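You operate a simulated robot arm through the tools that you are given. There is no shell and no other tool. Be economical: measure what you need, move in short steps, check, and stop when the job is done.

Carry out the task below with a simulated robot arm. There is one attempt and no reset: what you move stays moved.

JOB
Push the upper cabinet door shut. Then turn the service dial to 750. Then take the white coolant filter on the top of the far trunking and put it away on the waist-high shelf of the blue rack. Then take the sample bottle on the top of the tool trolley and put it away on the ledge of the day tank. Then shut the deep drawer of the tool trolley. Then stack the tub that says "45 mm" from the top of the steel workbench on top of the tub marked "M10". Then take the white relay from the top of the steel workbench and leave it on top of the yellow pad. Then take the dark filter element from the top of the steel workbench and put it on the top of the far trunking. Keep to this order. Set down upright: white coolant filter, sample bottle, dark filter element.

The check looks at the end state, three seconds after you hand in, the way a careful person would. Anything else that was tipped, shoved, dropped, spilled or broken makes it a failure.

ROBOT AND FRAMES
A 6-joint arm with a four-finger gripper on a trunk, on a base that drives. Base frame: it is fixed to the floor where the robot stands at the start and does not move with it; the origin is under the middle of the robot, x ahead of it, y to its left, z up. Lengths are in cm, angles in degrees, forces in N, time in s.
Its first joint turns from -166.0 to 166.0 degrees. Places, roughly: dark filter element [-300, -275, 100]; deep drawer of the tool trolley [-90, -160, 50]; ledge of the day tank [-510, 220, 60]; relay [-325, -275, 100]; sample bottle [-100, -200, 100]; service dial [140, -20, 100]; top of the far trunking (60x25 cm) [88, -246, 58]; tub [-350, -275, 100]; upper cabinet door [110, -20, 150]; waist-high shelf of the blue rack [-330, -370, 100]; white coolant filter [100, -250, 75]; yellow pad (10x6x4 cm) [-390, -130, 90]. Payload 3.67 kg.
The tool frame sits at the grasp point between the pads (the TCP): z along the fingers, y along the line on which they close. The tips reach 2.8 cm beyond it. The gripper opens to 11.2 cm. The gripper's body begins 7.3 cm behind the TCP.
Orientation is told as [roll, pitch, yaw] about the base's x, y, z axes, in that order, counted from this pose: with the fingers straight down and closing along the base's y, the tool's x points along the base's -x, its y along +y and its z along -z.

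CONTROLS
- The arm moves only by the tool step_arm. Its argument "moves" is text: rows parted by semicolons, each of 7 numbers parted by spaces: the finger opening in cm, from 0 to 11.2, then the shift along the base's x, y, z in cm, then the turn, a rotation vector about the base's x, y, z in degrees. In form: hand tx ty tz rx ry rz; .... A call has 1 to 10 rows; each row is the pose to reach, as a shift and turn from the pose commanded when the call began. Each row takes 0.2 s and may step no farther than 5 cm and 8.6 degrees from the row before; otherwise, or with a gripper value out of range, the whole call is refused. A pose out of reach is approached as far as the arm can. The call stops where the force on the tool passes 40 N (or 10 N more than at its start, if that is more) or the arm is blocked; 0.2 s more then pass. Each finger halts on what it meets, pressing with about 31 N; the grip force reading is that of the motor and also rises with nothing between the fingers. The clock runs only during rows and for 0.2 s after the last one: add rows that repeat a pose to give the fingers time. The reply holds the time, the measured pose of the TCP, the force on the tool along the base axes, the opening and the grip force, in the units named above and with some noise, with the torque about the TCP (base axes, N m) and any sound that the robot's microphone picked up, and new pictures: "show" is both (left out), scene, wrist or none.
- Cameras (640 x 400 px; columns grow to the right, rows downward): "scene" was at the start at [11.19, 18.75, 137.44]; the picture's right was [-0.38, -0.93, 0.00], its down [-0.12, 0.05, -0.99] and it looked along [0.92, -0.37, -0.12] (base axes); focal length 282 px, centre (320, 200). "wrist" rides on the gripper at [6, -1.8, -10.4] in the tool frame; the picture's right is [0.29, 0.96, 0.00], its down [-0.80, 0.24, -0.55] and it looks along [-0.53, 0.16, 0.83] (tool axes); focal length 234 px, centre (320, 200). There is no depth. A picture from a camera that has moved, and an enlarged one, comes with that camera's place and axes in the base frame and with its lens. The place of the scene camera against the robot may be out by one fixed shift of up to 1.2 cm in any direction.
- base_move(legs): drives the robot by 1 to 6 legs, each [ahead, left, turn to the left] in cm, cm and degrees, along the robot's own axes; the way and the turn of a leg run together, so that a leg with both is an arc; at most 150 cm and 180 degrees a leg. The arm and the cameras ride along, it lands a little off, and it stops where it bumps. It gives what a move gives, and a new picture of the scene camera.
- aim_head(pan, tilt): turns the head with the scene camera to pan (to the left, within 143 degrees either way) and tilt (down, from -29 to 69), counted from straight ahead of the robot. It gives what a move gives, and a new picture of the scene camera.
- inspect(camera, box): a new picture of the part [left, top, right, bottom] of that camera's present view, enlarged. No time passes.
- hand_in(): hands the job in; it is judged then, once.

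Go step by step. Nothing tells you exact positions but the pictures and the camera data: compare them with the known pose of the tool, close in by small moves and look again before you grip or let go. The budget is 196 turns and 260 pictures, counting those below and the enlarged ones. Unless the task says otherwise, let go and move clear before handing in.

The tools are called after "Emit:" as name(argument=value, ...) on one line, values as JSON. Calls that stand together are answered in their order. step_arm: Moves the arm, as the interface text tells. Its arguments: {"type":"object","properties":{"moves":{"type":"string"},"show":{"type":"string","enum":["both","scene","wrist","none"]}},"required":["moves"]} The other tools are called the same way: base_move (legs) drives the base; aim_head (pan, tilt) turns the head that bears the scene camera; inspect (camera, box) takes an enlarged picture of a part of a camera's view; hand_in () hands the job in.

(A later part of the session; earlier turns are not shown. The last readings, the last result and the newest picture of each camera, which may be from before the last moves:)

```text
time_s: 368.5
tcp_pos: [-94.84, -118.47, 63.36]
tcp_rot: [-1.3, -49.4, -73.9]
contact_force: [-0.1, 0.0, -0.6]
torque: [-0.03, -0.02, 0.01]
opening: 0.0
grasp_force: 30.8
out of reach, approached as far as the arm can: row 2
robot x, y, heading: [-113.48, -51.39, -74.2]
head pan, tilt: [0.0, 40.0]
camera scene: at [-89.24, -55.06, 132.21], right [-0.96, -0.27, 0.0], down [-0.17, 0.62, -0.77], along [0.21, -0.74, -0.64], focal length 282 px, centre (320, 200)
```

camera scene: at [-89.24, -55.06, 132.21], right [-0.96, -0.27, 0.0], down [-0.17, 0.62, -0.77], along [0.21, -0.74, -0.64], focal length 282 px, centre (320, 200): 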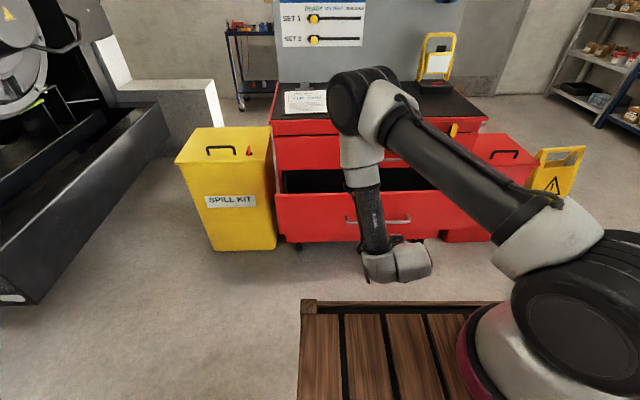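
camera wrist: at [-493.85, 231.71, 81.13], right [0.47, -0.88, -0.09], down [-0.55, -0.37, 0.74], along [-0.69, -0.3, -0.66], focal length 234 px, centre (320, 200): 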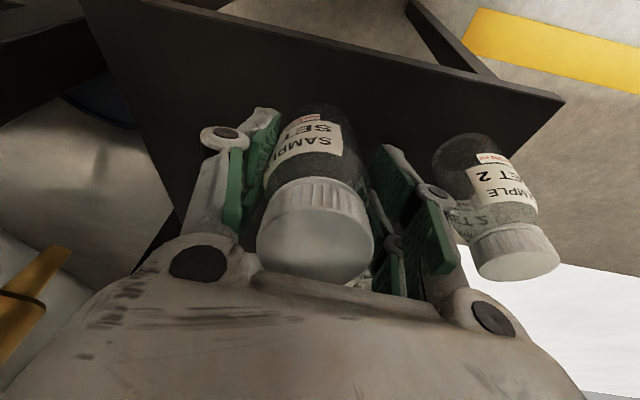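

Emit:
base_move(legs=[[18, 0, 0]])

Emit:
step_arm(moves="0 0 0 0 0 0 0", show="wrist")

```text
time_s: 370.0
tcp_pos: [-89.89, -135.86, 63.3]
tcp_rot: [-1.3, -49.2, -73.9]
contact_force: [0.1, -0.4, -0.7]
torque: [0.01, 0.0, 0.0]
opening: 0.02
grasp_force: 31.2
robot x, y, heading: [-108.45, -69.0, -74.1]
head pan, tilt: [0.0, 40.0]
camera scene: at [-84.37, -72.45, 132.21], right [-0.96, -0.27, 0.0], down [-0.17, 0.62, -0.77], along [0.21, -0.74, -0.64], focal length 282 px, centre (320, 200)
```

scene: 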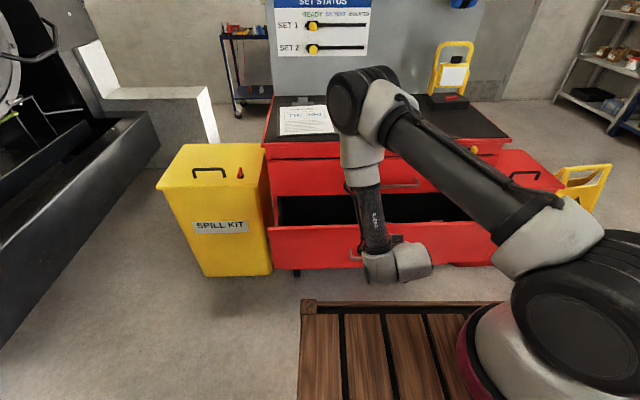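

```text
time_s: 370.4
tcp_pos: [-90.0, -135.82, 63.25]
tcp_rot: [-1.3, -49.4, -73.9]
contact_force: [0.8, 0.1, 0.4]
torque: [0.0, 0.03, -0.02]
opening: 0.0
grasp_force: 31.2
robot x, y, heading: [-108.31, -68.72, -74.2]
head pan, tilt: [0.0, 40.0]
camera wrist: at [-94.95, -125.01, 65.6], right [0.87, 0.43, -0.23], down [0.27, -0.03, 0.96], along [0.41, -0.9, -0.14], focal length 234 px, centre (320, 200)
```

wrist: 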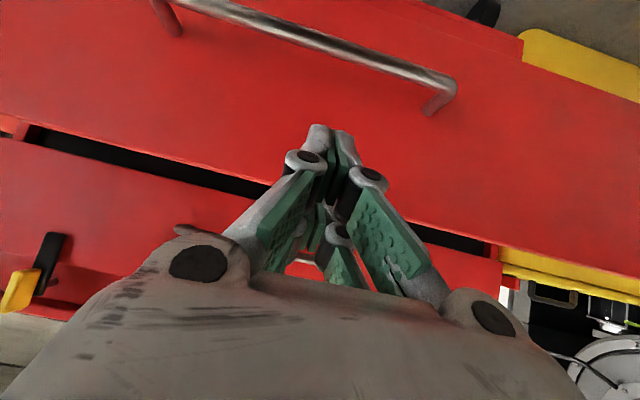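

The fingertips aim at the drawer face between its handle and top edge. I push it in.

Emit:
step_arm(moves="0 0.5 -1.9 0 0 0 0; 0 1.1 -3.8 0 0 0 0; 0 1.6 -5.8 0 0 0 0; 0 2.1 -7.7 0 0 0 0; 0 2.7 -9.6 0 0 0 0; 0 3.2 -11.5 0 0 0 0; 0 3.8 -13.5 0 0 0 0; 0 4.3 -15.4 0 0 0 0; 0 4.8 -17.3 0 0 0 0", show="both")

```text
time_s: 372.4
tcp_pos: [-85.17, -153.4, 63.27]
tcp_rot: [-1.3, -49.4, -73.9]
contact_force: [-0.5, 0.1, -0.1]
torque: [0.0, 0.0, -0.04]
opening: 0.0
grasp_force: 31.2
robot x, y, heading: [-108.73, -68.8, -74.4]
head pan, tilt: [0.0, 40.0]
camera scene: at [-84.37, -72.45, 132.21], right [-0.96, -0.27, 0.0], down [-0.17, 0.62, -0.77], along [0.21, -0.74, -0.64], focal length 282 px, centre (320, 200)
camera wrist: at [-90.27, -142.35, 65.56], right [0.87, 0.43, -0.23], down [0.27, -0.03, 0.96], along [0.41, -0.9, -0.14], focal length 234 px, centre (320, 200)
```

scene: 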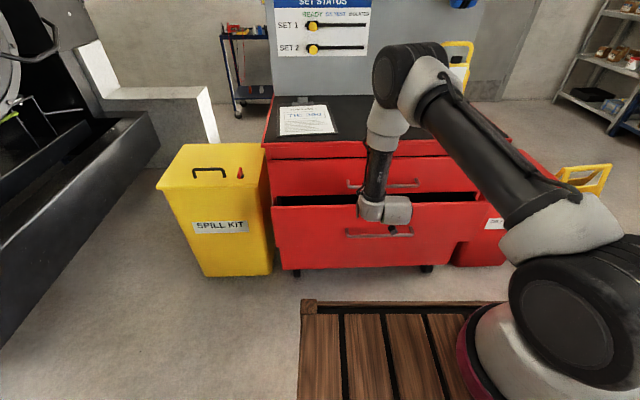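
wrist: 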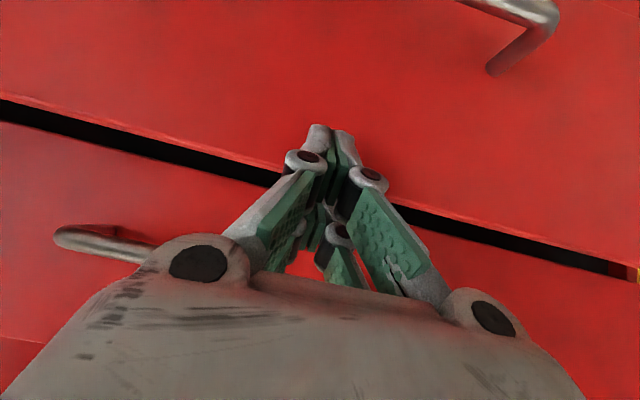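

Emit:
step_arm(moves="0 0.3 -1 -0.5 0 0 0; 0 0.6 -2 -1 0 0 0; 0 0.8 -3 -1 0 0 0; 0 1.1 -4 -1 0 0 0; 0 1.4 -5 -1 0 0 0; 0 1.7 -6 -1 0 0 0; 0 2 -7 -1 0 0 0; 0 2.2 -8 -1 0 0 0", show="both")

```text
time_s: 374.0
tcp_pos: [-83.52, -159.11, 62.13]
tcp_rot: [-1.3, -48.6, -73.9]
contact_force: [-5.7, 21.1, 22.5]
torque: [-0.75, -0.35, 0.07]
opening: 0.0
grasp_force: 31.3
robot x, y, heading: [-108.77, -68.78, -74.3]
head pan, tilt: [0.0, 40.0]
stopped in row 7: the force on the tool passed its limit at 64 N (the readings are from after the stop); the commanded pose is now the measured one
camera scene: at [-84.43, -72.26, 132.22], right [-0.96, -0.27, 0.0], down [-0.17, 0.62, -0.77], along [0.21, -0.74, -0.64], focal length 282 px, centre (320, 200)
camera wrist: at [-88.5, -148.22, 64.49], right [0.87, 0.43, -0.23], down [0.28, -0.04, 0.96], along [0.4, -0.9, -0.15], focal length 234 px, centre (320, 200)
```

scene: 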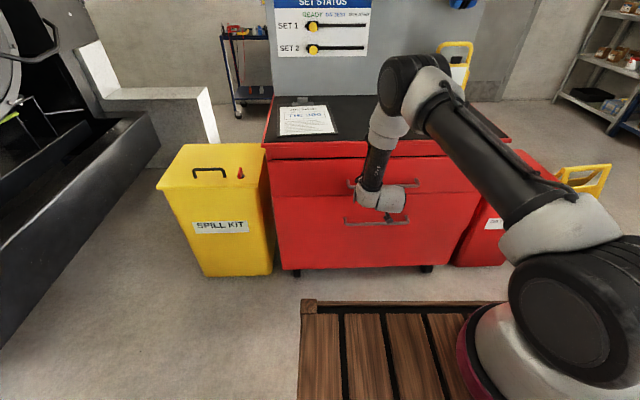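
wrist: 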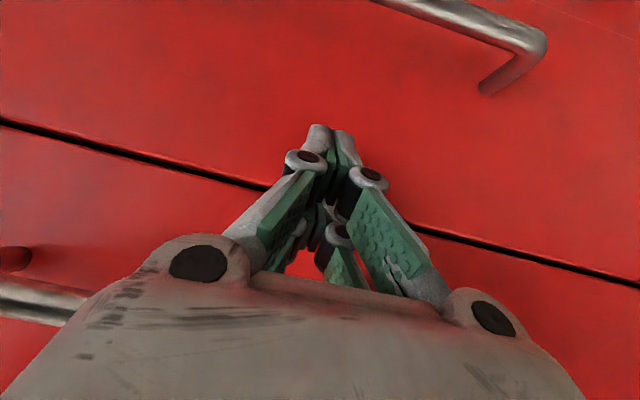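

The drawer is flush and hit its stop. I back off along the same line and verify.

Emit:
step_arm(moves="0 -0.5 2 0 0 0 0; 0 -1.5 6 1 0 0 0; 0 -2.7 10 2 0 0 0; 0 -3.9 14 4 0 0 0; 0 -5 18 7 0 0 0; 0 -6 22 10 0 0 0", show="none")

Emit:
base_move(legs=[[-30, 0, 0]])

Emit:
inspect(camera="scene", box=[220, 80, 540, 280])

```text
refused: row 5 steps farther than a row can; nothing moved
```

```text
time_s: 376.0
tcp_pos: [-91.76, -130.06, 61.79]
tcp_rot: [-1.4, -48.6, -74.1]
contact_force: [0.1, -0.5, 0.0]
torque: [-0.02, -0.01, -0.02]
opening: 0.0
grasp_force: 30.7
robot x, y, heading: [-116.67, -39.87, -74.6]
head pan, tilt: [0.0, 40.0]
camera scene: at [-92.52, -43.29, 132.21], right [-0.96, -0.27, 0.0], down [-0.17, 0.62, -0.77], along [0.2, -0.74, -0.64], focal length 282 px, centre (320, 200)
```

scene: 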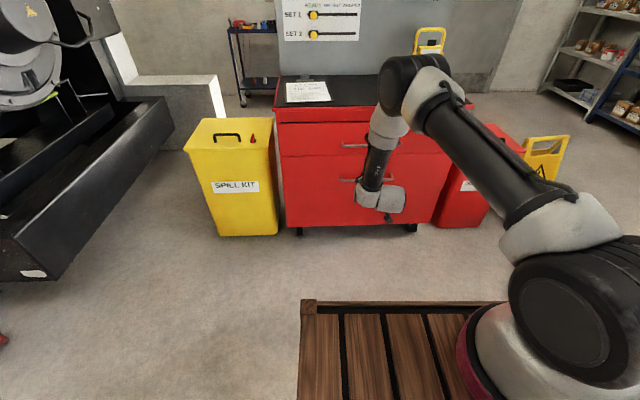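

```text
2.00 times, centred on (380, 180) of scene
camera zoom: at [-92.52, -43.29, 132.21], right [-0.96, -0.27, 0.0], down [-0.17, 0.62, -0.77], along [0.2, -0.74, -0.64], focal length 564 px, centre (200, 240)
```

zoom: 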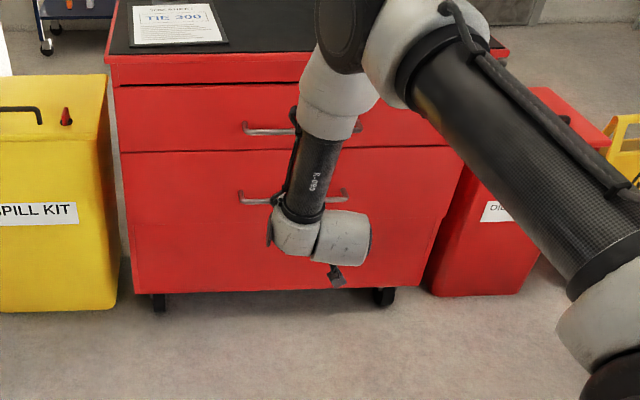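

The drawer is shut. I raise the arm to vertical, then drive to the steel workbench.

Emit:
step_arm(moves="4 -0.5 1.6 4.5 4.7 1.3 0; 4 -1 3.2 9 9.4 2.6 0; 4 -1.5 4.8 13.5 14.1 3.9 0; 4 -2 6.4 18 18.8 5.2 0; 4 -2.5 8 22.5 23.5 6.5 0; 4 -3 9.6 27 28.2 7.8 0; 4 -3.5 11.2 31.5 32.9 9.1 0; 4 -4 12.8 36 37.6 10.4 0; 4 -4.5 14.4 40.5 42.3 11.7 0; 4 -5 16 45 47 13 0", show="none")

Emit:
base_move(legs=[[0, 0, -88], [100, 0, 0], [0, 120, 0], [0, 65, 0]])

Emit:
aim_head(pan=-5, tilt=30)

```text
time_s: 378.2
tcp_pos: [-101.64, -115.06, 104.58]
tcp_rot: [-14.0, -1.8, -72.1]
contact_force: [-0.2, 0.4, -0.3]
torque: [0.02, 0.01, -0.05]
opening: 4.0
grasp_force: 0.0
out of reach, approached as far as the arm can: row 4, 6, 7, 8, 9, 10
robot x, y, heading: [-116.51, -39.69, -74.6]
head pan, tilt: [0.0, 40.0]
```

```text
time_s: 391.9
tcp_pos: [-251.86, -193.25, 104.67]
tcp_rot: [-14.0, -1.8, -159.3]
contact_force: [0.3, 0.6, -1.0]
torque: [0.01, 0.02, -0.02]
opening: 3.99
grasp_force: 0.0
robot x, y, heading: [-177.38, -174.55, -161.7]
head pan, tilt: [0.0, 40.0]
stopped in leg 3: the robot was blocked; the commanded pose is now the measured one
camera scene: at [-179.73, -197.3, 132.21], right [-0.31, 0.95, 0.0], down [0.61, 0.2, -0.77], along [-0.73, -0.24, -0.64], focal length 282 px, centre (320, 200)
```

scene: 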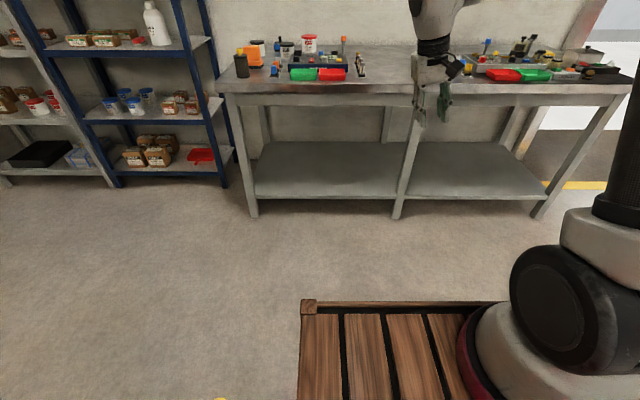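

```text
time_s: 392.6
tcp_pos: [-251.84, -193.22, 104.63]
tcp_rot: [-13.8, -1.9, -159.4]
contact_force: [-0.4, -0.3, 0.8]
torque: [0.01, 0.0, -0.01]
opening: 4.02
grasp_force: 0.0
robot x, y, heading: [-176.74, -174.32, -161.7]
head pan, tilt: [-5.0, 30.0]
camera scene: at [-180.46, -196.72, 133.74], right [-0.23, 0.97, 0.0], down [0.49, 0.12, -0.87], along [-0.84, -0.2, -0.5], focal length 282 px, centre (320, 200)
```

scene: 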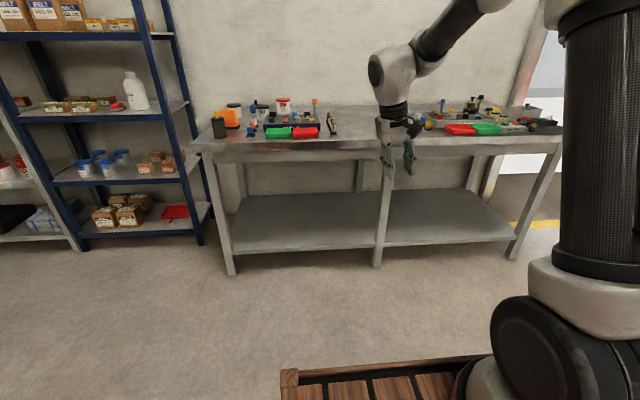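

My base touched something on its left (the sign or the red bin). I move away and check that nothing was displaced.

Emit:
base_move(legs=[[0, -25, 0]])

Emit:
aim_head(pan=95, tilt=35)

```text
time_s: 394.4
tcp_pos: [-259.64, -169.6, 104.74]
tcp_rot: [-14.0, -1.9, -159.3]
contact_force: [-0.3, -0.3, 0.9]
torque: [-0.01, -0.03, 0.0]
opening: 3.99
grasp_force: 0.1
robot x, y, heading: [-185.07, -150.73, -161.7]
head pan, tilt: [-5.0, 30.0]
camera scene: at [-188.29, -173.13, 133.75], right [-0.23, 0.97, 0.0], down [0.49, 0.11, -0.87], along [-0.84, -0.2, -0.5], focal length 282 px, centre (320, 200)
```

scene: 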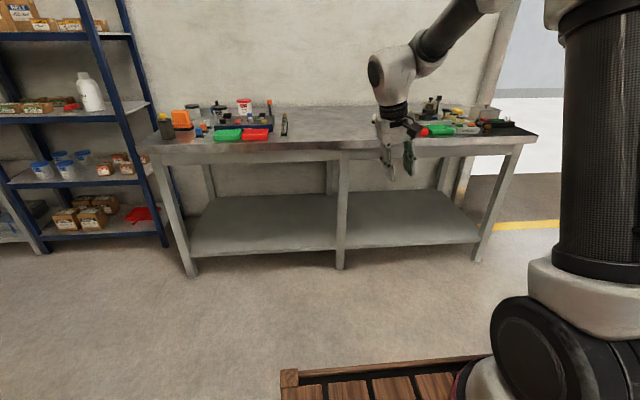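

```text
time_s: 396.2
tcp_pos: [-259.66, -169.58, 104.77]
tcp_rot: [-13.9, -1.9, -159.4]
contact_force: [-0.1, -0.4, -0.5]
torque: [-0.05, 0.01, 0.02]
opening: 3.97
grasp_force: 0.1
robot x, y, heading: [-185.18, -150.64, -161.6]
head pan, tilt: [95.0, 35.0]
camera scene: at [-176.02, -179.15, 132.97], right [-0.92, -0.39, 0.0], down [-0.23, 0.53, -0.82], along [0.32, -0.75, -0.57], focal length 282 px, centre (320, 200)
```

scene: 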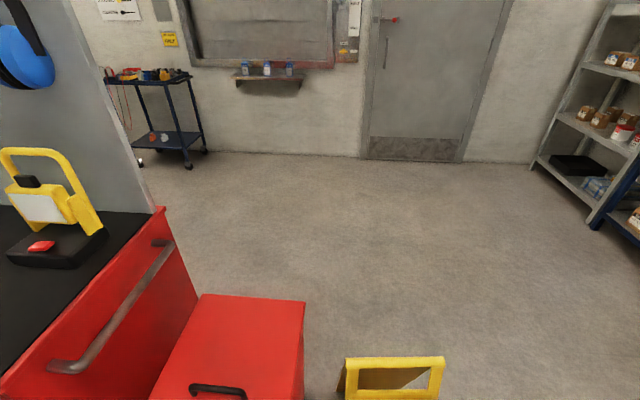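

Emit:
aim_head(pan=95, tilt=60)

```text
time_s: 397.1
tcp_pos: [-259.65, -169.48, 104.63]
tcp_rot: [-13.8, -1.7, -159.4]
contact_force: [0.4, 0.5, 0.6]
torque: [0.01, -0.01, 0.03]
opening: 4.01
grasp_force: 0.0
robot x, y, heading: [-184.94, -150.66, -161.7]
head pan, tilt: [95.0, 60.0]
camera scene: at [-176.85, -177.19, 129.54], right [-0.92, -0.4, 0.0], down [-0.34, 0.8, -0.5], along [0.2, -0.46, -0.87], focal length 282 px, centre (320, 200)
```

scene: 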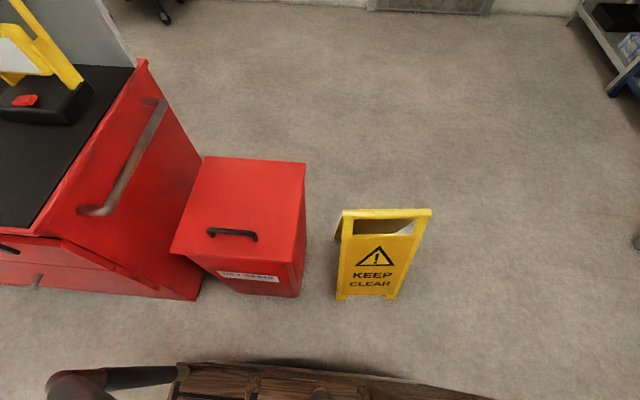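

Sign and bin stand unchanged. I level the tool, raise it above the bench items and go around to the bench front.

Emit:
step_arm(moves="8 0 0 3 -6.5 -2.5 0; 8 0 0 6 -13 -5 0; 8 1.5 0.5 10 -13 -5 0; 8 3 1 14 -13 -5 0; 8 5 1.5 18 -13 -5 0; 8 7 2 20 -13 -5 0", show="none")

Emit:
base_move(legs=[[80, 0, 0], [0, 68, 0]])

Emit:
aim_head(pan=-5, tilt=35)

```text
time_s: 398.5
tcp_pos: [-251.22, -170.06, 122.49]
tcp_rot: [-15.7, -3.8, -159.4]
contact_force: [-1.7, 1.1, -0.5]
torque: [0.05, -0.06, 0.01]
opening: 7.99
grasp_force: 0.0
out of reach, approached as far as the arm can: row 1, 2, 3, 4, 5, 6
robot x, y, heading: [-185.16, -150.98, -161.6]
head pan, tilt: [95.0, 60.0]
```

```text
time_s: 406.1
tcp_pos: [-303.83, -260.34, 122.64]
tcp_rot: [-15.7, -3.8, -158.4]
contact_force: [0.4, -0.1, 0.2]
torque: [0.02, 0.0, -0.04]
opening: 8.0
grasp_force: 0.0
robot x, y, heading: [-237.89, -240.12, -160.9]
head pan, tilt: [95.0, 60.0]
camera scene: at [-229.4, -266.1, 129.54], right [-0.91, -0.41, 0.0], down [-0.36, 0.79, -0.5], along [0.21, -0.46, -0.87], focal length 282 px, centre (320, 200)
```

scene: 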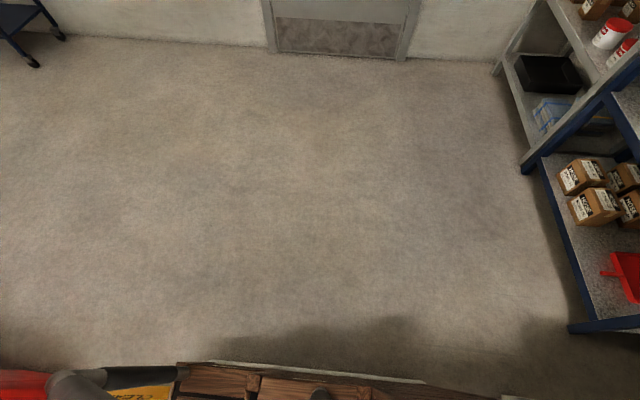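

```text
time_s: 407.9
tcp_pos: [-303.8, -260.3, 122.61]
tcp_rot: [-15.7, -3.8, -158.6]
contact_force: [0.2, 0.0, 0.5]
torque: [0.01, 0.02, -0.01]
opening: 8.0
grasp_force: 0.0
robot x, y, heading: [-238.15, -239.78, -160.7]
head pan, tilt: [-5.0, 35.0]
camera scene: at [-240.68, -262.21, 132.96], right [-0.25, 0.97, 0.0], down [0.56, 0.14, -0.82], along [-0.79, -0.2, -0.57], focal length 282 px, centre (320, 200)
```

scene: 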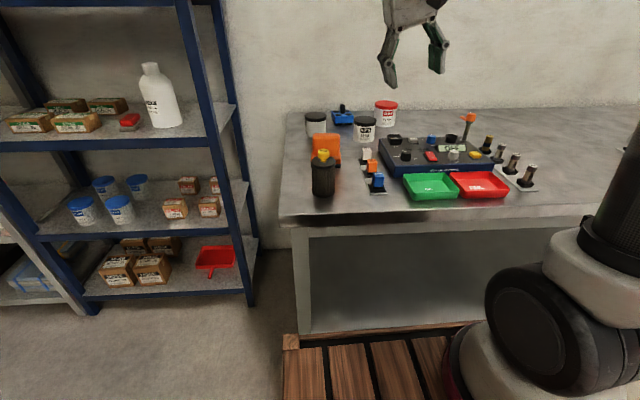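

Emit:
inspect(camera="scene", box=[280, 90, 420, 210])

Emit:
inspect(camera="scene", box=[360, 100, 560, 210])

```text
3.33 times, centred on (350, 150) of scene
camera zoom: at [-240.68, -262.21, 132.96], right [-0.25, 0.97, 0.0], down [0.56, 0.14, -0.82], along [-0.79, -0.2, -0.57], focal length 939 px, centre (220, 367)
```

zoom: 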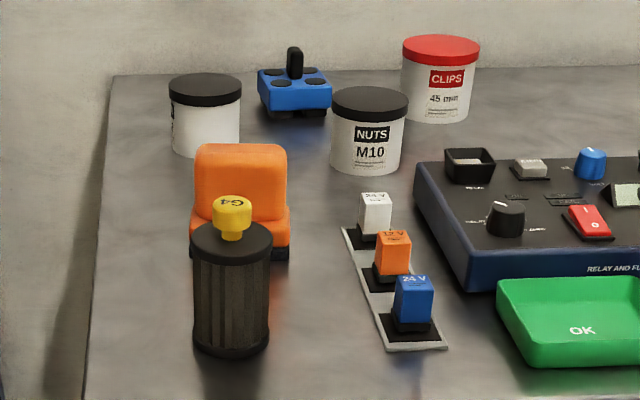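

```text
3.20 times, centred on (460, 155) of scene
camera zoom: at [-240.68, -262.21, 132.96], right [-0.25, 0.97, 0.0], down [0.56, 0.14, -0.82], along [-0.79, -0.2, -0.57], focal length 902 px, centre (-128, 344)
```

zoom: 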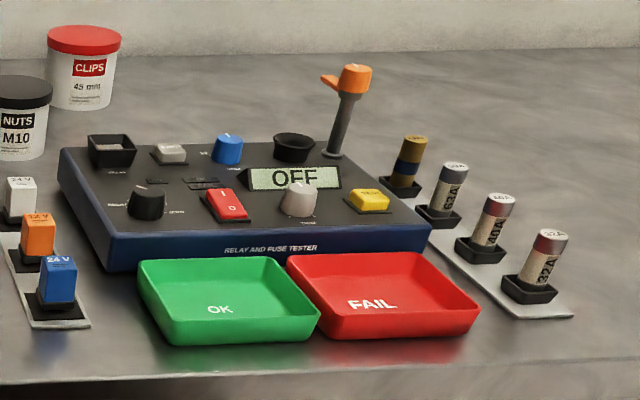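

The "45 mm" CLIPS tub (red lid) is at about (-366,-264) and the M10 NUTS tub at about (-346,-271), with the bench top at z≈89. I bring the base square to and close against the bench, in line with the CLIPS tub.

Emit:
base_move(legs=[[0, -16, -1.8], [23, 0, 0]])

Emit:
aim_head(pan=0, tilt=45)

```text
time_s: 410.6
tcp_pos: [-331.98, -249.97, 122.62]
tcp_rot: [-15.6, -3.7, -160.3]
contact_force: [-0.9, 0.4, 0.2]
torque: [-0.01, 0.0, 0.03]
opening: 7.98
grasp_force: 0.1
robot x, y, heading: [-265.32, -232.05, -162.5]
head pan, tilt: [-5.0, 35.0]
camera scene: at [-269.0, -253.94, 132.97], right [-0.22, 0.98, 0.0], down [0.56, 0.12, -0.82], along [-0.8, -0.18, -0.57], focal length 282 px, centre (320, 200)
```

scene: 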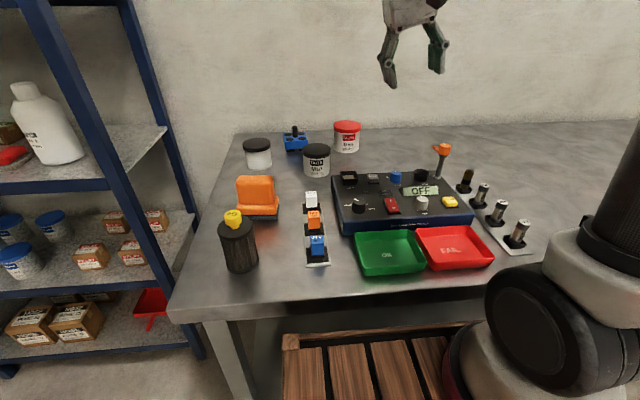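

```text
time_s: 411.3
tcp_pos: [-332.05, -249.91, 122.6]
tcp_rot: [-15.7, -3.8, -160.3]
contact_force: [0.3, -0.1, -0.4]
torque: [0.04, -0.03, -0.01]
opening: 8.02
grasp_force: 0.0
robot x, y, heading: [-265.59, -231.78, -162.6]
head pan, tilt: [0.0, 45.0]
camera scene: at [-268.15, -254.47, 131.49], right [-0.3, 0.95, 0.0], down [0.67, 0.21, -0.71], along [-0.68, -0.21, -0.71], focal length 282 px, centre (320, 200)
```

scene: 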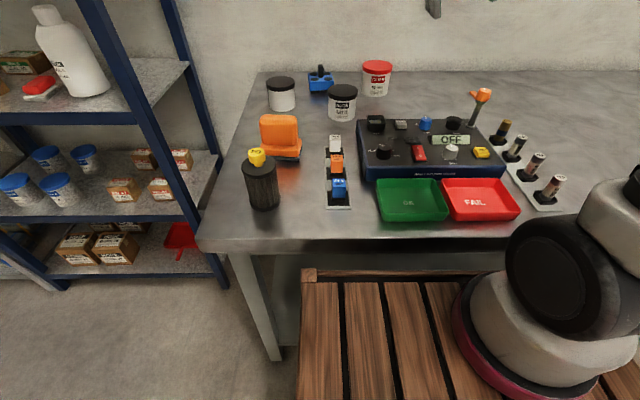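

I straighten the tool, then tilt it forward about 40° for the far tub.

Emit:
step_arm(moves="11.2 0 0 0 -7.4 -2.7 0; 11.2 0 0 0 -14.8 -5.3 0; 11.2 0 0 0 -14.8 -5.3 0", show="none")

Emit:
step_arm(moves="11.2 -1 0 0 -2.5 7.6 0; 11.2 -3 -0.5 0 -5 15.2 0; 11.2 -5 -1 -1 -7.5 22.8 0; 11.2 -8 -2 -3 -10 30.4 0; 11.2 -11 -3 -5 -12.4 38 0; 11.2 -14 -4 -7 -12.4 38 0")

```text
time_s: 412.1
tcp_pos: [-332.03, -250.02, 122.48]
tcp_rot: [-15.7, -3.7, -160.4]
contact_force: [0.4, 0.3, -0.2]
torque: [-0.02, 0.01, -0.01]
opening: 11.2
grasp_force: 0.2
out of reach, approached as far as the arm can: row 1, 2, 3
robot x, y, heading: [-265.34, -231.75, -162.8]
head pan, tilt: [0.0, 45.0]
```

```text
time_s: 413.5
tcp_pos: [-346.01, -253.88, 115.62]
tcp_rot: [-17.1, -43.8, -159.7]
contact_force: [0.4, 0.1, 0.3]
torque: [0.01, -0.05, 0.01]
opening: 11.2
grasp_force: 0.1
robot x, y, heading: [-265.43, -231.57, -162.5]
head pan, tilt: [0.0, 45.0]
camera scene: at [-268.1, -254.46, 131.49], right [-0.3, 0.95, 0.0], down [0.67, 0.21, -0.71], along [-0.67, -0.21, -0.71], focal length 282 px, centre (320, 200)
camera wrist: at [-334.97, -251.14, 119.05], right [0.33, -0.85, -0.4], down [-0.1, -0.46, 0.88], along [-0.94, -0.25, -0.24], focal length 234 px, centre (320, 200)
```

scene: 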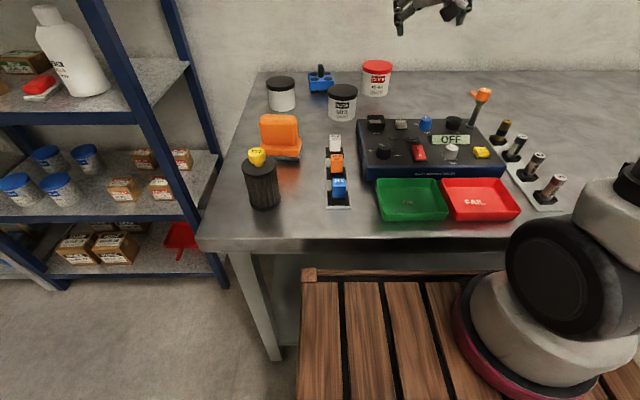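
wrist: 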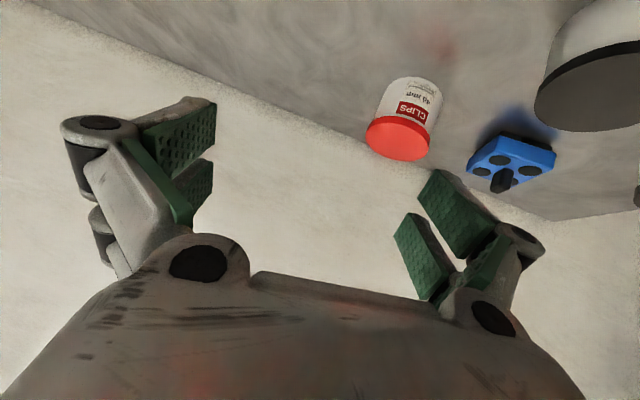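

Emit:
step_arm(moves="11.2 0 0 0 -5.6 -2.1 4.7; 11.2 0 0 0 -11.3 -4.3 9.4; 11.2 0 0 0 -11.3 -4.3 9.4", show="wrist")

```text
time_s: 414.3
tcp_pos: [-345.6, -254.62, 115.23]
tcp_rot: [-5.2, -43.9, -161.3]
contact_force: [-0.4, -0.4, -0.4]
torque: [0.02, -0.01, 0.03]
opening: 11.2
grasp_force: 0.0
out of reach, approached as far as the arm can: row 2, 3
robot x, y, heading: [-265.38, -231.84, -162.4]
head pan, tilt: [0.0, 45.0]
camera wrist: at [-335.23, -250.2, 118.66], right [0.44, -0.86, -0.26], down [-0.11, -0.34, 0.93], along [-0.89, -0.39, -0.24], focal length 234 px, centre (320, 200)
```

wrist: 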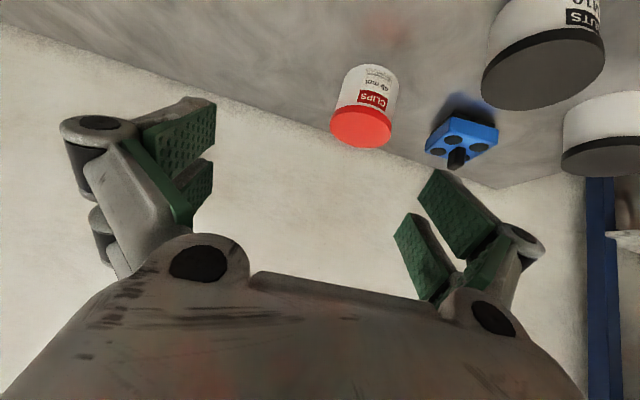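

Emit:
step_arm(moves="11.2 -2.5 -1.7 -2.6 -1.5 -0.5 1; 11.2 -5 -3.4 -5.2 -3 -1 2; 11.2 -7.5 -5.1 -7.8 -4 -1.3 2.5; 11.2 -10 -6.8 -10.4 -4 -1.3 2.5; 11.2 -12.4 -8.4 -13 -4 -1.3 2.5; 11.2 -12.4 -8.4 -13 -4 -1.3 2.5")

```text
time_s: 415.7
tcp_pos: [-357.87, -263.14, 102.33]
tcp_rot: [0.1, -44.0, -163.0]
contact_force: [-0.2, -0.7, 0.1]
torque: [-0.01, -0.05, 0.02]
opening: 11.22
grasp_force: 0.1
out of reach, approached as far as the arm can: row 2, 3, 4
robot x, y, heading: [-265.25, -231.63, -162.3]
head pan, tilt: [0.0, 45.0]
camera scene: at [-268.14, -254.47, 131.48], right [-0.3, 0.95, 0.0], down [0.67, 0.21, -0.71], along [-0.67, -0.21, -0.71], focal length 282 px, centre (320, 200)
camera wrist: at [-347.65, -257.92, 105.66], right [0.48, -0.85, -0.2], down [-0.11, -0.28, 0.95], along [-0.87, -0.44, -0.23], focal length 234 px, centre (320, 200)
```

scene: 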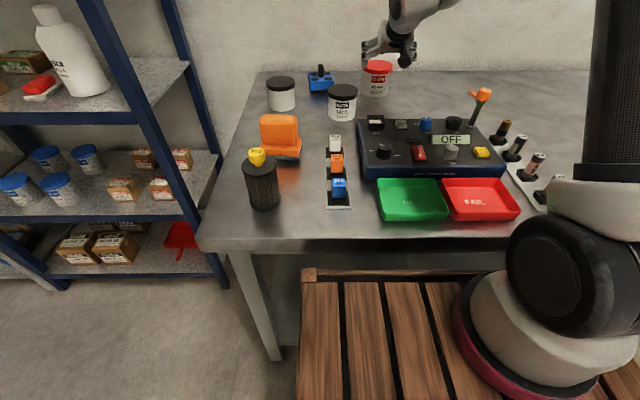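
wrist: 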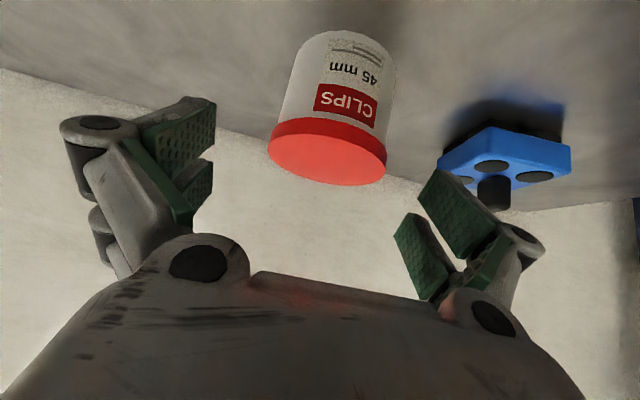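

Emit:
step_arm(moves="11.2 0.3 -1 0 0 0 0; 11.2 -1.6 -1.6 -2 0 0 0; 11.2 -3.5 -2.2 -4 0 0 0; 11.2 -3.5 -2.2 -4 0 0 0", show="wrist")

```text
time_s: 416.7
tcp_pos: [-361.45, -265.33, 98.2]
tcp_rot: [0.5, -43.8, -162.9]
contact_force: [0.5, -0.3, 0.2]
torque: [-0.04, 0.05, -0.02]
opening: 11.23
grasp_force: 0.0
robot x, y, heading: [-265.36, -231.5, -163.0]
head pan, tilt: [0.0, 45.0]
camera wrist: at [-351.24, -260.1, 101.64], right [0.49, -0.85, -0.19], down [-0.11, -0.28, 0.95], along [-0.87, -0.44, -0.23], focal length 234 px, centre (320, 200)
```

wrist: 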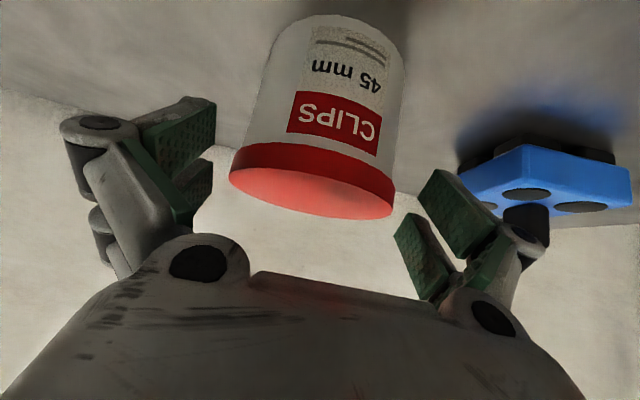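

Emit:
step_arm(moves="11.2 -0.9 -0.1 -1.1 0 0 0; 11.2 -1.8 -0.3 -2.2 0 0 0; 11.2 -2.7 -0.5 -3.3 0 0 0; 11.2 -3.6 -0.7 -4.5 0 0 0; 11.2 -3.6 -0.7 -4.5 0 0 0", show="wrist")

Emit:
inspect(camera="scene", box=[320, 30, 440, 120])

```text
time_s: 418.0
tcp_pos: [-365.41, -266.29, 94.25]
tcp_rot: [0.6, -44.4, -163.0]
contact_force: [1.5, 1.6, 7.4]
torque: [-0.17, -0.33, 0.08]
opening: 11.2
grasp_force: 0.0
robot x, y, heading: [-265.44, -232.1, -162.6]
head pan, tilt: [0.0, 45.0]
stopped in row 5: the force on the tool passed its limit at 41 N (the readings are from after the stop); the commanded pose is now the measured one
camera wrist: at [-355.16, -261.03, 97.47], right [0.48, -0.85, -0.19], down [-0.1, -0.28, 0.96], along [-0.87, -0.44, -0.22], focal length 234 px, centre (320, 200)
```

wrist: 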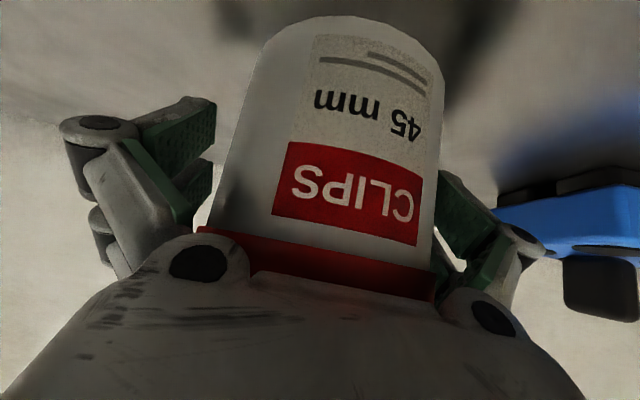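

```text
4.44 times, centred on (380, 75) of scene
camera zoom: at [-268.1, -254.47, 131.49], right [-0.3, 0.95, 0.0], down [0.67, 0.21, -0.71], along [-0.67, -0.21, -0.71], focal length 1252 px, centre (53, 756)
```

zoom: 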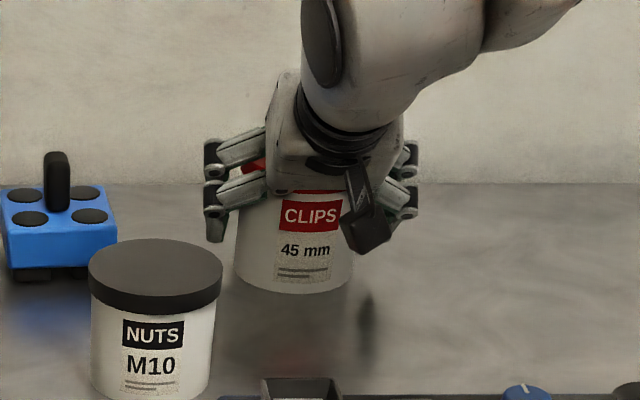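

A light touch on the lid, and the tub is between the fingers. I ease back slightly and close.

Emit:
step_arm(moves="11.2 0.4 0.1 0.5 0 0 0; 10 0.4 0.1 0.5 0 0 0; 8.5 0.4 0.1 0.5 0 0 0; 7 0.4 0.1 0.5 0 0 0; 6 0.4 0.1 0.5 0 0 0; 6 0.4 0.1 0.5 0 0 0", show="wrist")

```text
time_s: 419.4
tcp_pos: [-364.87, -266.11, 94.71]
tcp_rot: [0.7, -44.4, -163.0]
contact_force: [3.4, 1.0, 14.3]
torque: [0.84, -0.3, -0.17]
opening: 9.43
grasp_force: 30.4
robot x, y, heading: [-265.38, -231.54, -162.4]
head pan, tilt: [0.0, 45.0]
camera wrist: at [-354.73, -260.88, 97.99], right [0.48, -0.85, -0.19], down [-0.1, -0.28, 0.96], along [-0.87, -0.44, -0.22], focal length 234 px, centre (320, 200)
```

wrist: 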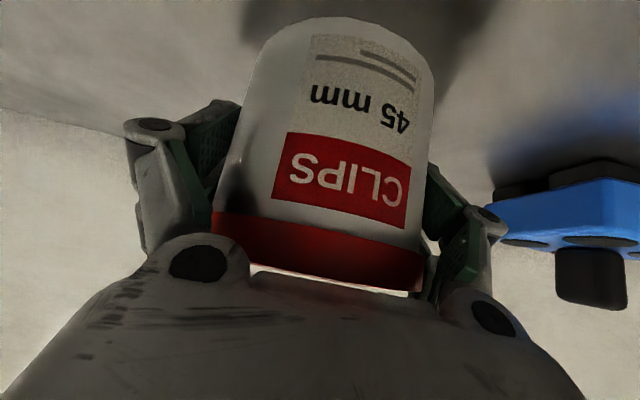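

Emit:
step_arm(moves="6 0 0 1 0 0 0; 6 0 0 3 0 0 0; 6 0 0 6 0 0 0; 6 0 0 10 0 0 0; 6 0 0 14 0 0 0; 6 0 0 17 0 0 0")

Emit:
inspect(camera="scene", box=[300, 0, 460, 130])

```text
time_s: 420.8
tcp_pos: [-363.31, -267.69, 110.55]
tcp_rot: [-1.8, -45.2, -163.0]
contact_force: [-1.0, -1.2, -4.4]
torque: [0.04, 0.08, 0.0]
opening: 9.41
grasp_force: 31.2
out of reach, approached as far as the arm can: row 3, 4, 5, 6
robot x, y, heading: [-265.49, -231.78, -162.5]
head pan, tilt: [0.0, 45.0]
camera scene: at [-268.19, -254.5, 131.48], right [-0.3, 0.95, 0.0], down [0.68, 0.21, -0.71], along [-0.67, -0.21, -0.71], focal length 282 px, centre (320, 200)
camera wrist: at [-352.87, -262.87, 113.65], right [0.45, -0.86, -0.23], down [-0.09, -0.3, 0.95], along [-0.89, -0.41, -0.21], focal length 234 px, centre (320, 200)
```

scene: 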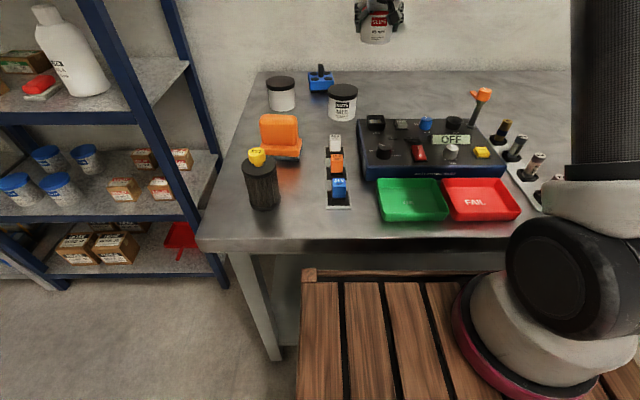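
wrist: 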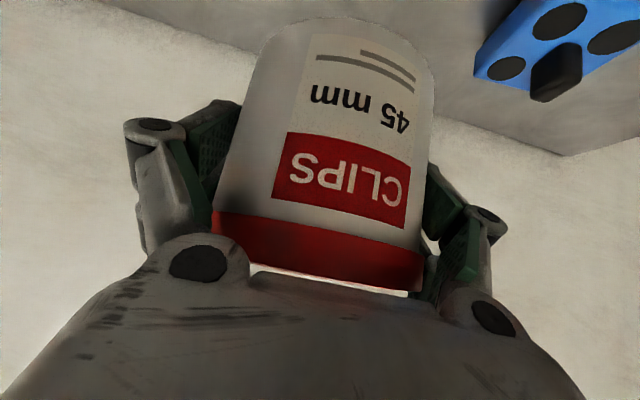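

```text
3.08 times, centred on (380, 65) of scene
camera zoom: at [-268.19, -254.5, 131.48], right [-0.3, 0.95, 0.0], down [0.68, 0.21, -0.71], along [-0.67, -0.21, -0.71], focal length 867 px, centre (135, 615)
```

zoom: 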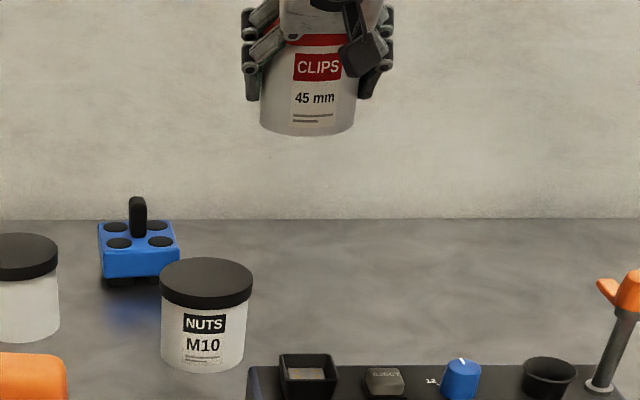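

The 45 mm tub is held. I carry it above the M10 tub.

Emit:
step_arm(moves="6 4 -1.2 0 0 0 0; 6 8 -2.3 0 0 0 0; 6 12 -3.4 0 0 0 0; 6 15 -4.2 -1 0 0 0; 6 17 -4.6 -2 0 0 0; 6 17 -4.6 -2 0 0 0")

Emit:
inspect(camera="scene", box=[280, 20, 420, 140])

```text
time_s: 422.2
tcp_pos: [-346.26, -272.36, 108.49]
tcp_rot: [0.7, -44.3, -163.0]
contact_force: [0.0, 0.5, -3.0]
torque: [-0.05, 0.03, 0.02]
opening: 9.41
grasp_force: 31.4
robot x, y, heading: [-265.55, -231.45, -162.4]
head pan, tilt: [0.0, 45.0]
camera scene: at [-268.15, -254.48, 131.48], right [-0.3, 0.95, 0.0], down [0.67, 0.21, -0.71], along [-0.67, -0.21, -0.71], focal length 282 px, centre (320, 200)
camera wrist: at [-336.17, -267.09, 111.81], right [0.48, -0.85, -0.19], down [-0.11, -0.28, 0.96], along [-0.87, -0.44, -0.22], focal length 234 px, centre (320, 200)
```

scene: 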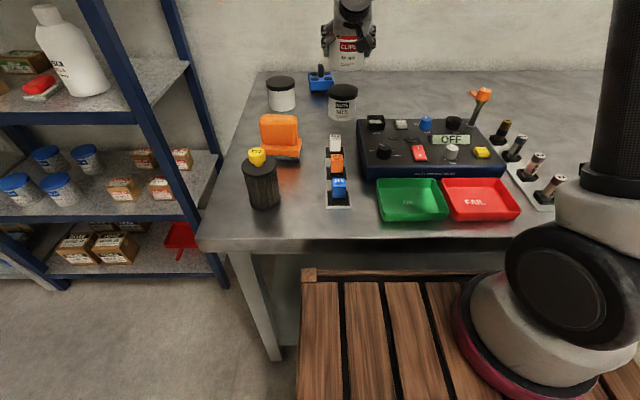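
wrist: 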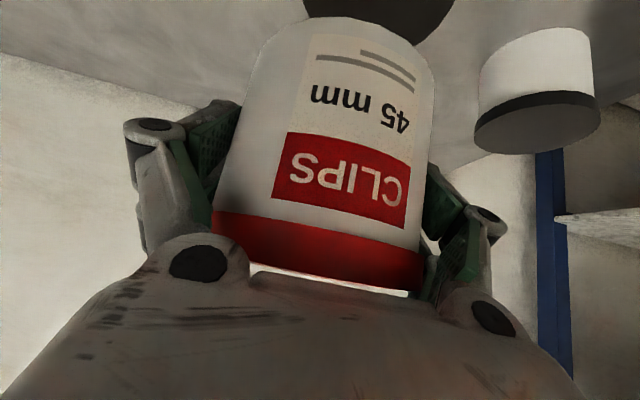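

```text
3.33 times, centred on (350, 80) of scene
camera zoom: at [-268.15, -254.48, 131.48], right [-0.3, 0.95, 0.0], down [0.67, 0.21, -0.71], along [-0.67, -0.21, -0.71], focal length 939 px, centre (220, 600)
```

zoom: 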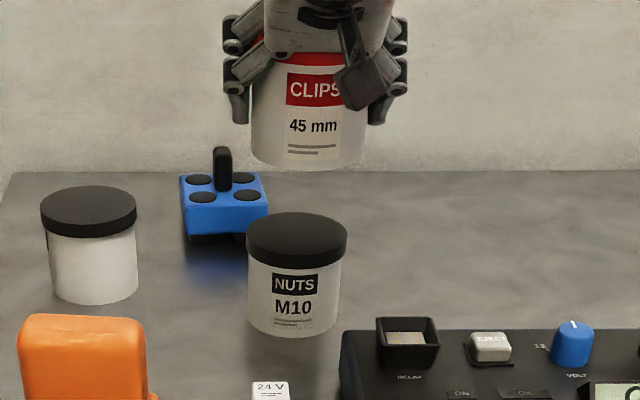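

The tub's axis is about 2.5 cm beyond the M10 lid centre. I correct that and lower partway to compare again.

Emit:
step_arm(moves="6 1.2 0.1 -1 0 0 0; 6 2.4 0.2 -2 0 0 0; 6 2.4 0.2 -4 0 0 0; 6 2.4 0.2 -4.8 0 0 0; 6 2.4 0.2 -4.8 0 0 0", show="none")

Emit:
inspect(camera="scene", box=[300, 40, 400, 130])

```text
time_s: 423.4
tcp_pos: [-344.01, -271.89, 103.62]
tcp_rot: [0.8, -44.3, -163.0]
contact_force: [0.1, 0.3, -3.9]
torque: [-0.01, 0.03, -0.03]
opening: 9.4
grasp_force: 31.2
robot x, y, heading: [-265.52, -231.66, -162.5]
head pan, tilt: [0.0, 45.0]
```

```text
4.44 times, centred on (350, 85) of scene
camera zoom: at [-268.15, -254.48, 131.48], right [-0.3, 0.95, 0.0], down [0.67, 0.21, -0.71], along [-0.67, -0.21, -0.71], focal length 1252 px, centre (187, 711)
```

zoom: 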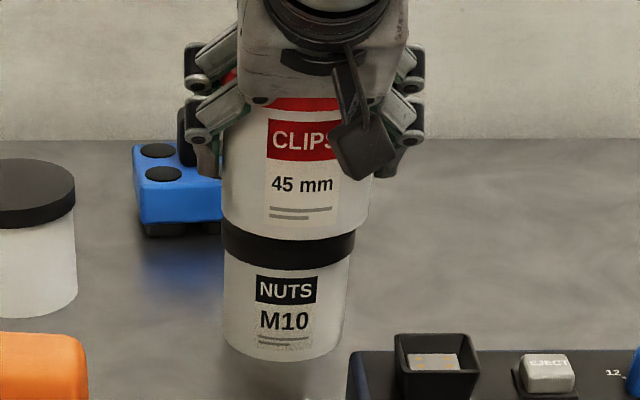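

Emit:
step_arm(moves="6 -0.45 -0.6 0 0 0 0; 6 -0.45 -0.6 -0.5 0 0 0; 6 -0.45 -0.6 -1 0 0 0; 6 -0.45 -0.6 -1.4 0 0 0", show="none")

Emit:
inspect(camera="scene", box=[300, 40, 400, 130])

```text
time_s: 424.4
tcp_pos: [-344.53, -272.55, 102.36]
tcp_rot: [0.7, -44.4, -163.0]
contact_force: [0.8, 1.5, 4.7]
torque: [0.35, 0.18, -0.06]
opening: 9.38
grasp_force: 29.9
robot x, y, heading: [-265.43, -231.6, -162.6]
head pan, tilt: [0.0, 45.0]
```

```text
4.44 times, centred on (350, 85) of scene
camera zoom: at [-268.12, -254.46, 131.49], right [-0.3, 0.95, 0.0], down [0.67, 0.21, -0.71], along [-0.67, -0.21, -0.71], focal length 1252 px, centre (187, 711)
```

zoom: 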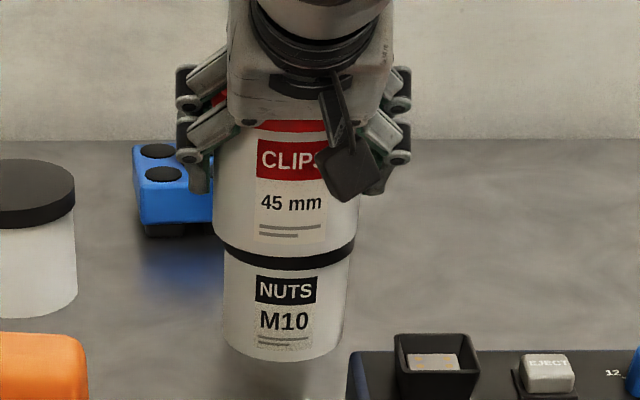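

Emit:
step_arm(moves="6 0 0 -0.3 0 0 0; 9.4 0 0 -0.2 0 0 0; 10 0 0 -0.1 0 0 0; 11.2 0 0 0 0 0 0; 11.2 0 0 0 0 0 0", show="none")

Emit:
inspect(camera="scene", box=[300, 40, 400, 130])

```text
time_s: 425.6
tcp_pos: [-344.38, -272.47, 102.31]
tcp_rot: [0.7, -44.4, -162.9]
contact_force: [-0.4, 0.5, 0.7]
torque: [0.0, 0.02, -0.01]
opening: 11.21
grasp_force: 0.2
robot x, y, heading: [-265.54, -231.63, -162.5]
head pan, tilt: [0.0, 45.0]
```

```text
4.44 times, centred on (350, 85) of scene
camera zoom: at [-268.14, -254.48, 131.48], right [-0.3, 0.95, 0.0], down [0.67, 0.21, -0.71], along [-0.67, -0.21, -0.71], focal length 1252 px, centre (187, 711)
```

zoom: 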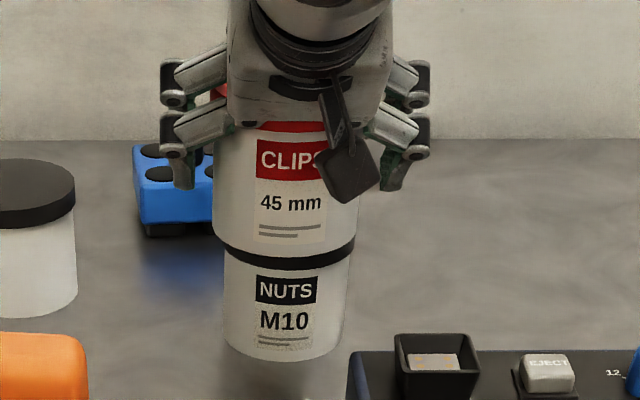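

The stack stands. I retreat along the tool axis.

Emit:
step_arm(moves="11.2 1 0.3 1.1 0 0 0; 11.2 2.3 0.7 2.5 0 0 0; 11.2 4.6 1.4 5 0 0 0; 11.2 7 2.1 7.5 0 0 0; 11.2 9.3 2.8 10 0 0 0; 11.2 11.6 3.5 12.5 0 0 0")

Emit:
inspect(camera="scene", box=[240, 40, 420, 220])

```text
time_s: 427.0
tcp_pos: [-332.99, -268.86, 114.73]
tcp_rot: [0.6, -44.3, -163.1]
contact_force: [0.6, -0.1, -0.5]
torque: [0.01, 0.0, -0.05]
opening: 11.17
grasp_force: 0.0
robot x, y, heading: [-265.75, -231.49, -162.6]
head pan, tilt: [0.0, 45.0]
camera scene: at [-268.17, -254.5, 131.48], right [-0.3, 0.95, 0.0], down [0.67, 0.21, -0.71], along [-0.67, -0.21, -0.71], focal length 282 px, centre (320, 200)
camera wrist: at [-322.79, -263.73, 118.01], right [0.48, -0.85, -0.19], down [-0.11, -0.28, 0.95], along [-0.87, -0.44, -0.23], focal length 234 px, centre (320, 200)
```

scene: 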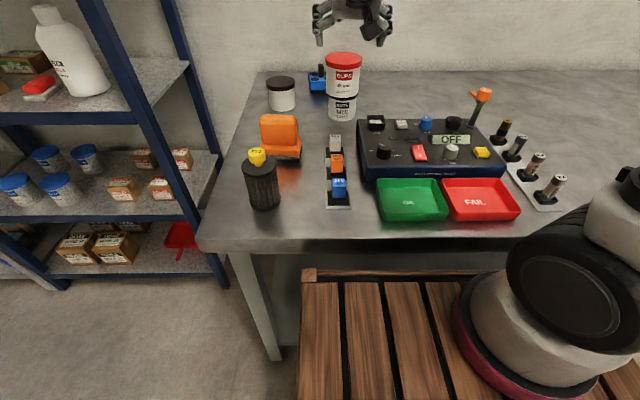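
wrist: 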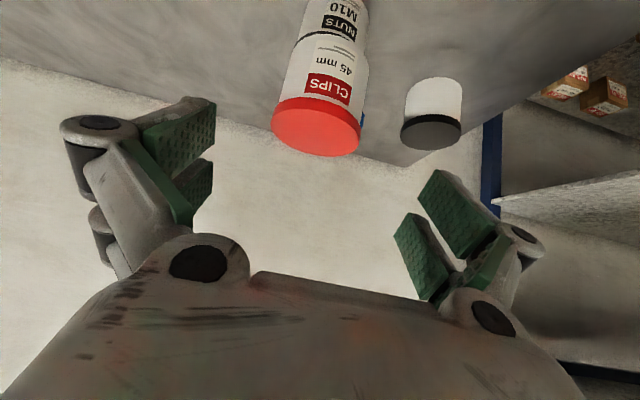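

```text
2.22 times, centred on (330, 130) of scene
camera zoom: at [-268.17, -254.5, 131.48], right [-0.3, 0.95, 0.0], down [0.67, 0.21, -0.71], along [-0.67, -0.21, -0.71], focal length 626 px, centre (298, 356)
```

zoom: 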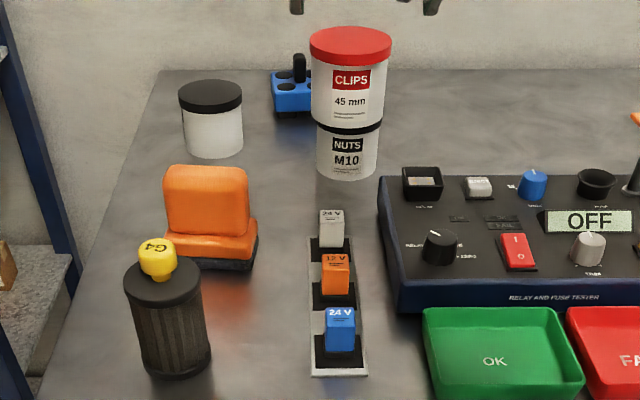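

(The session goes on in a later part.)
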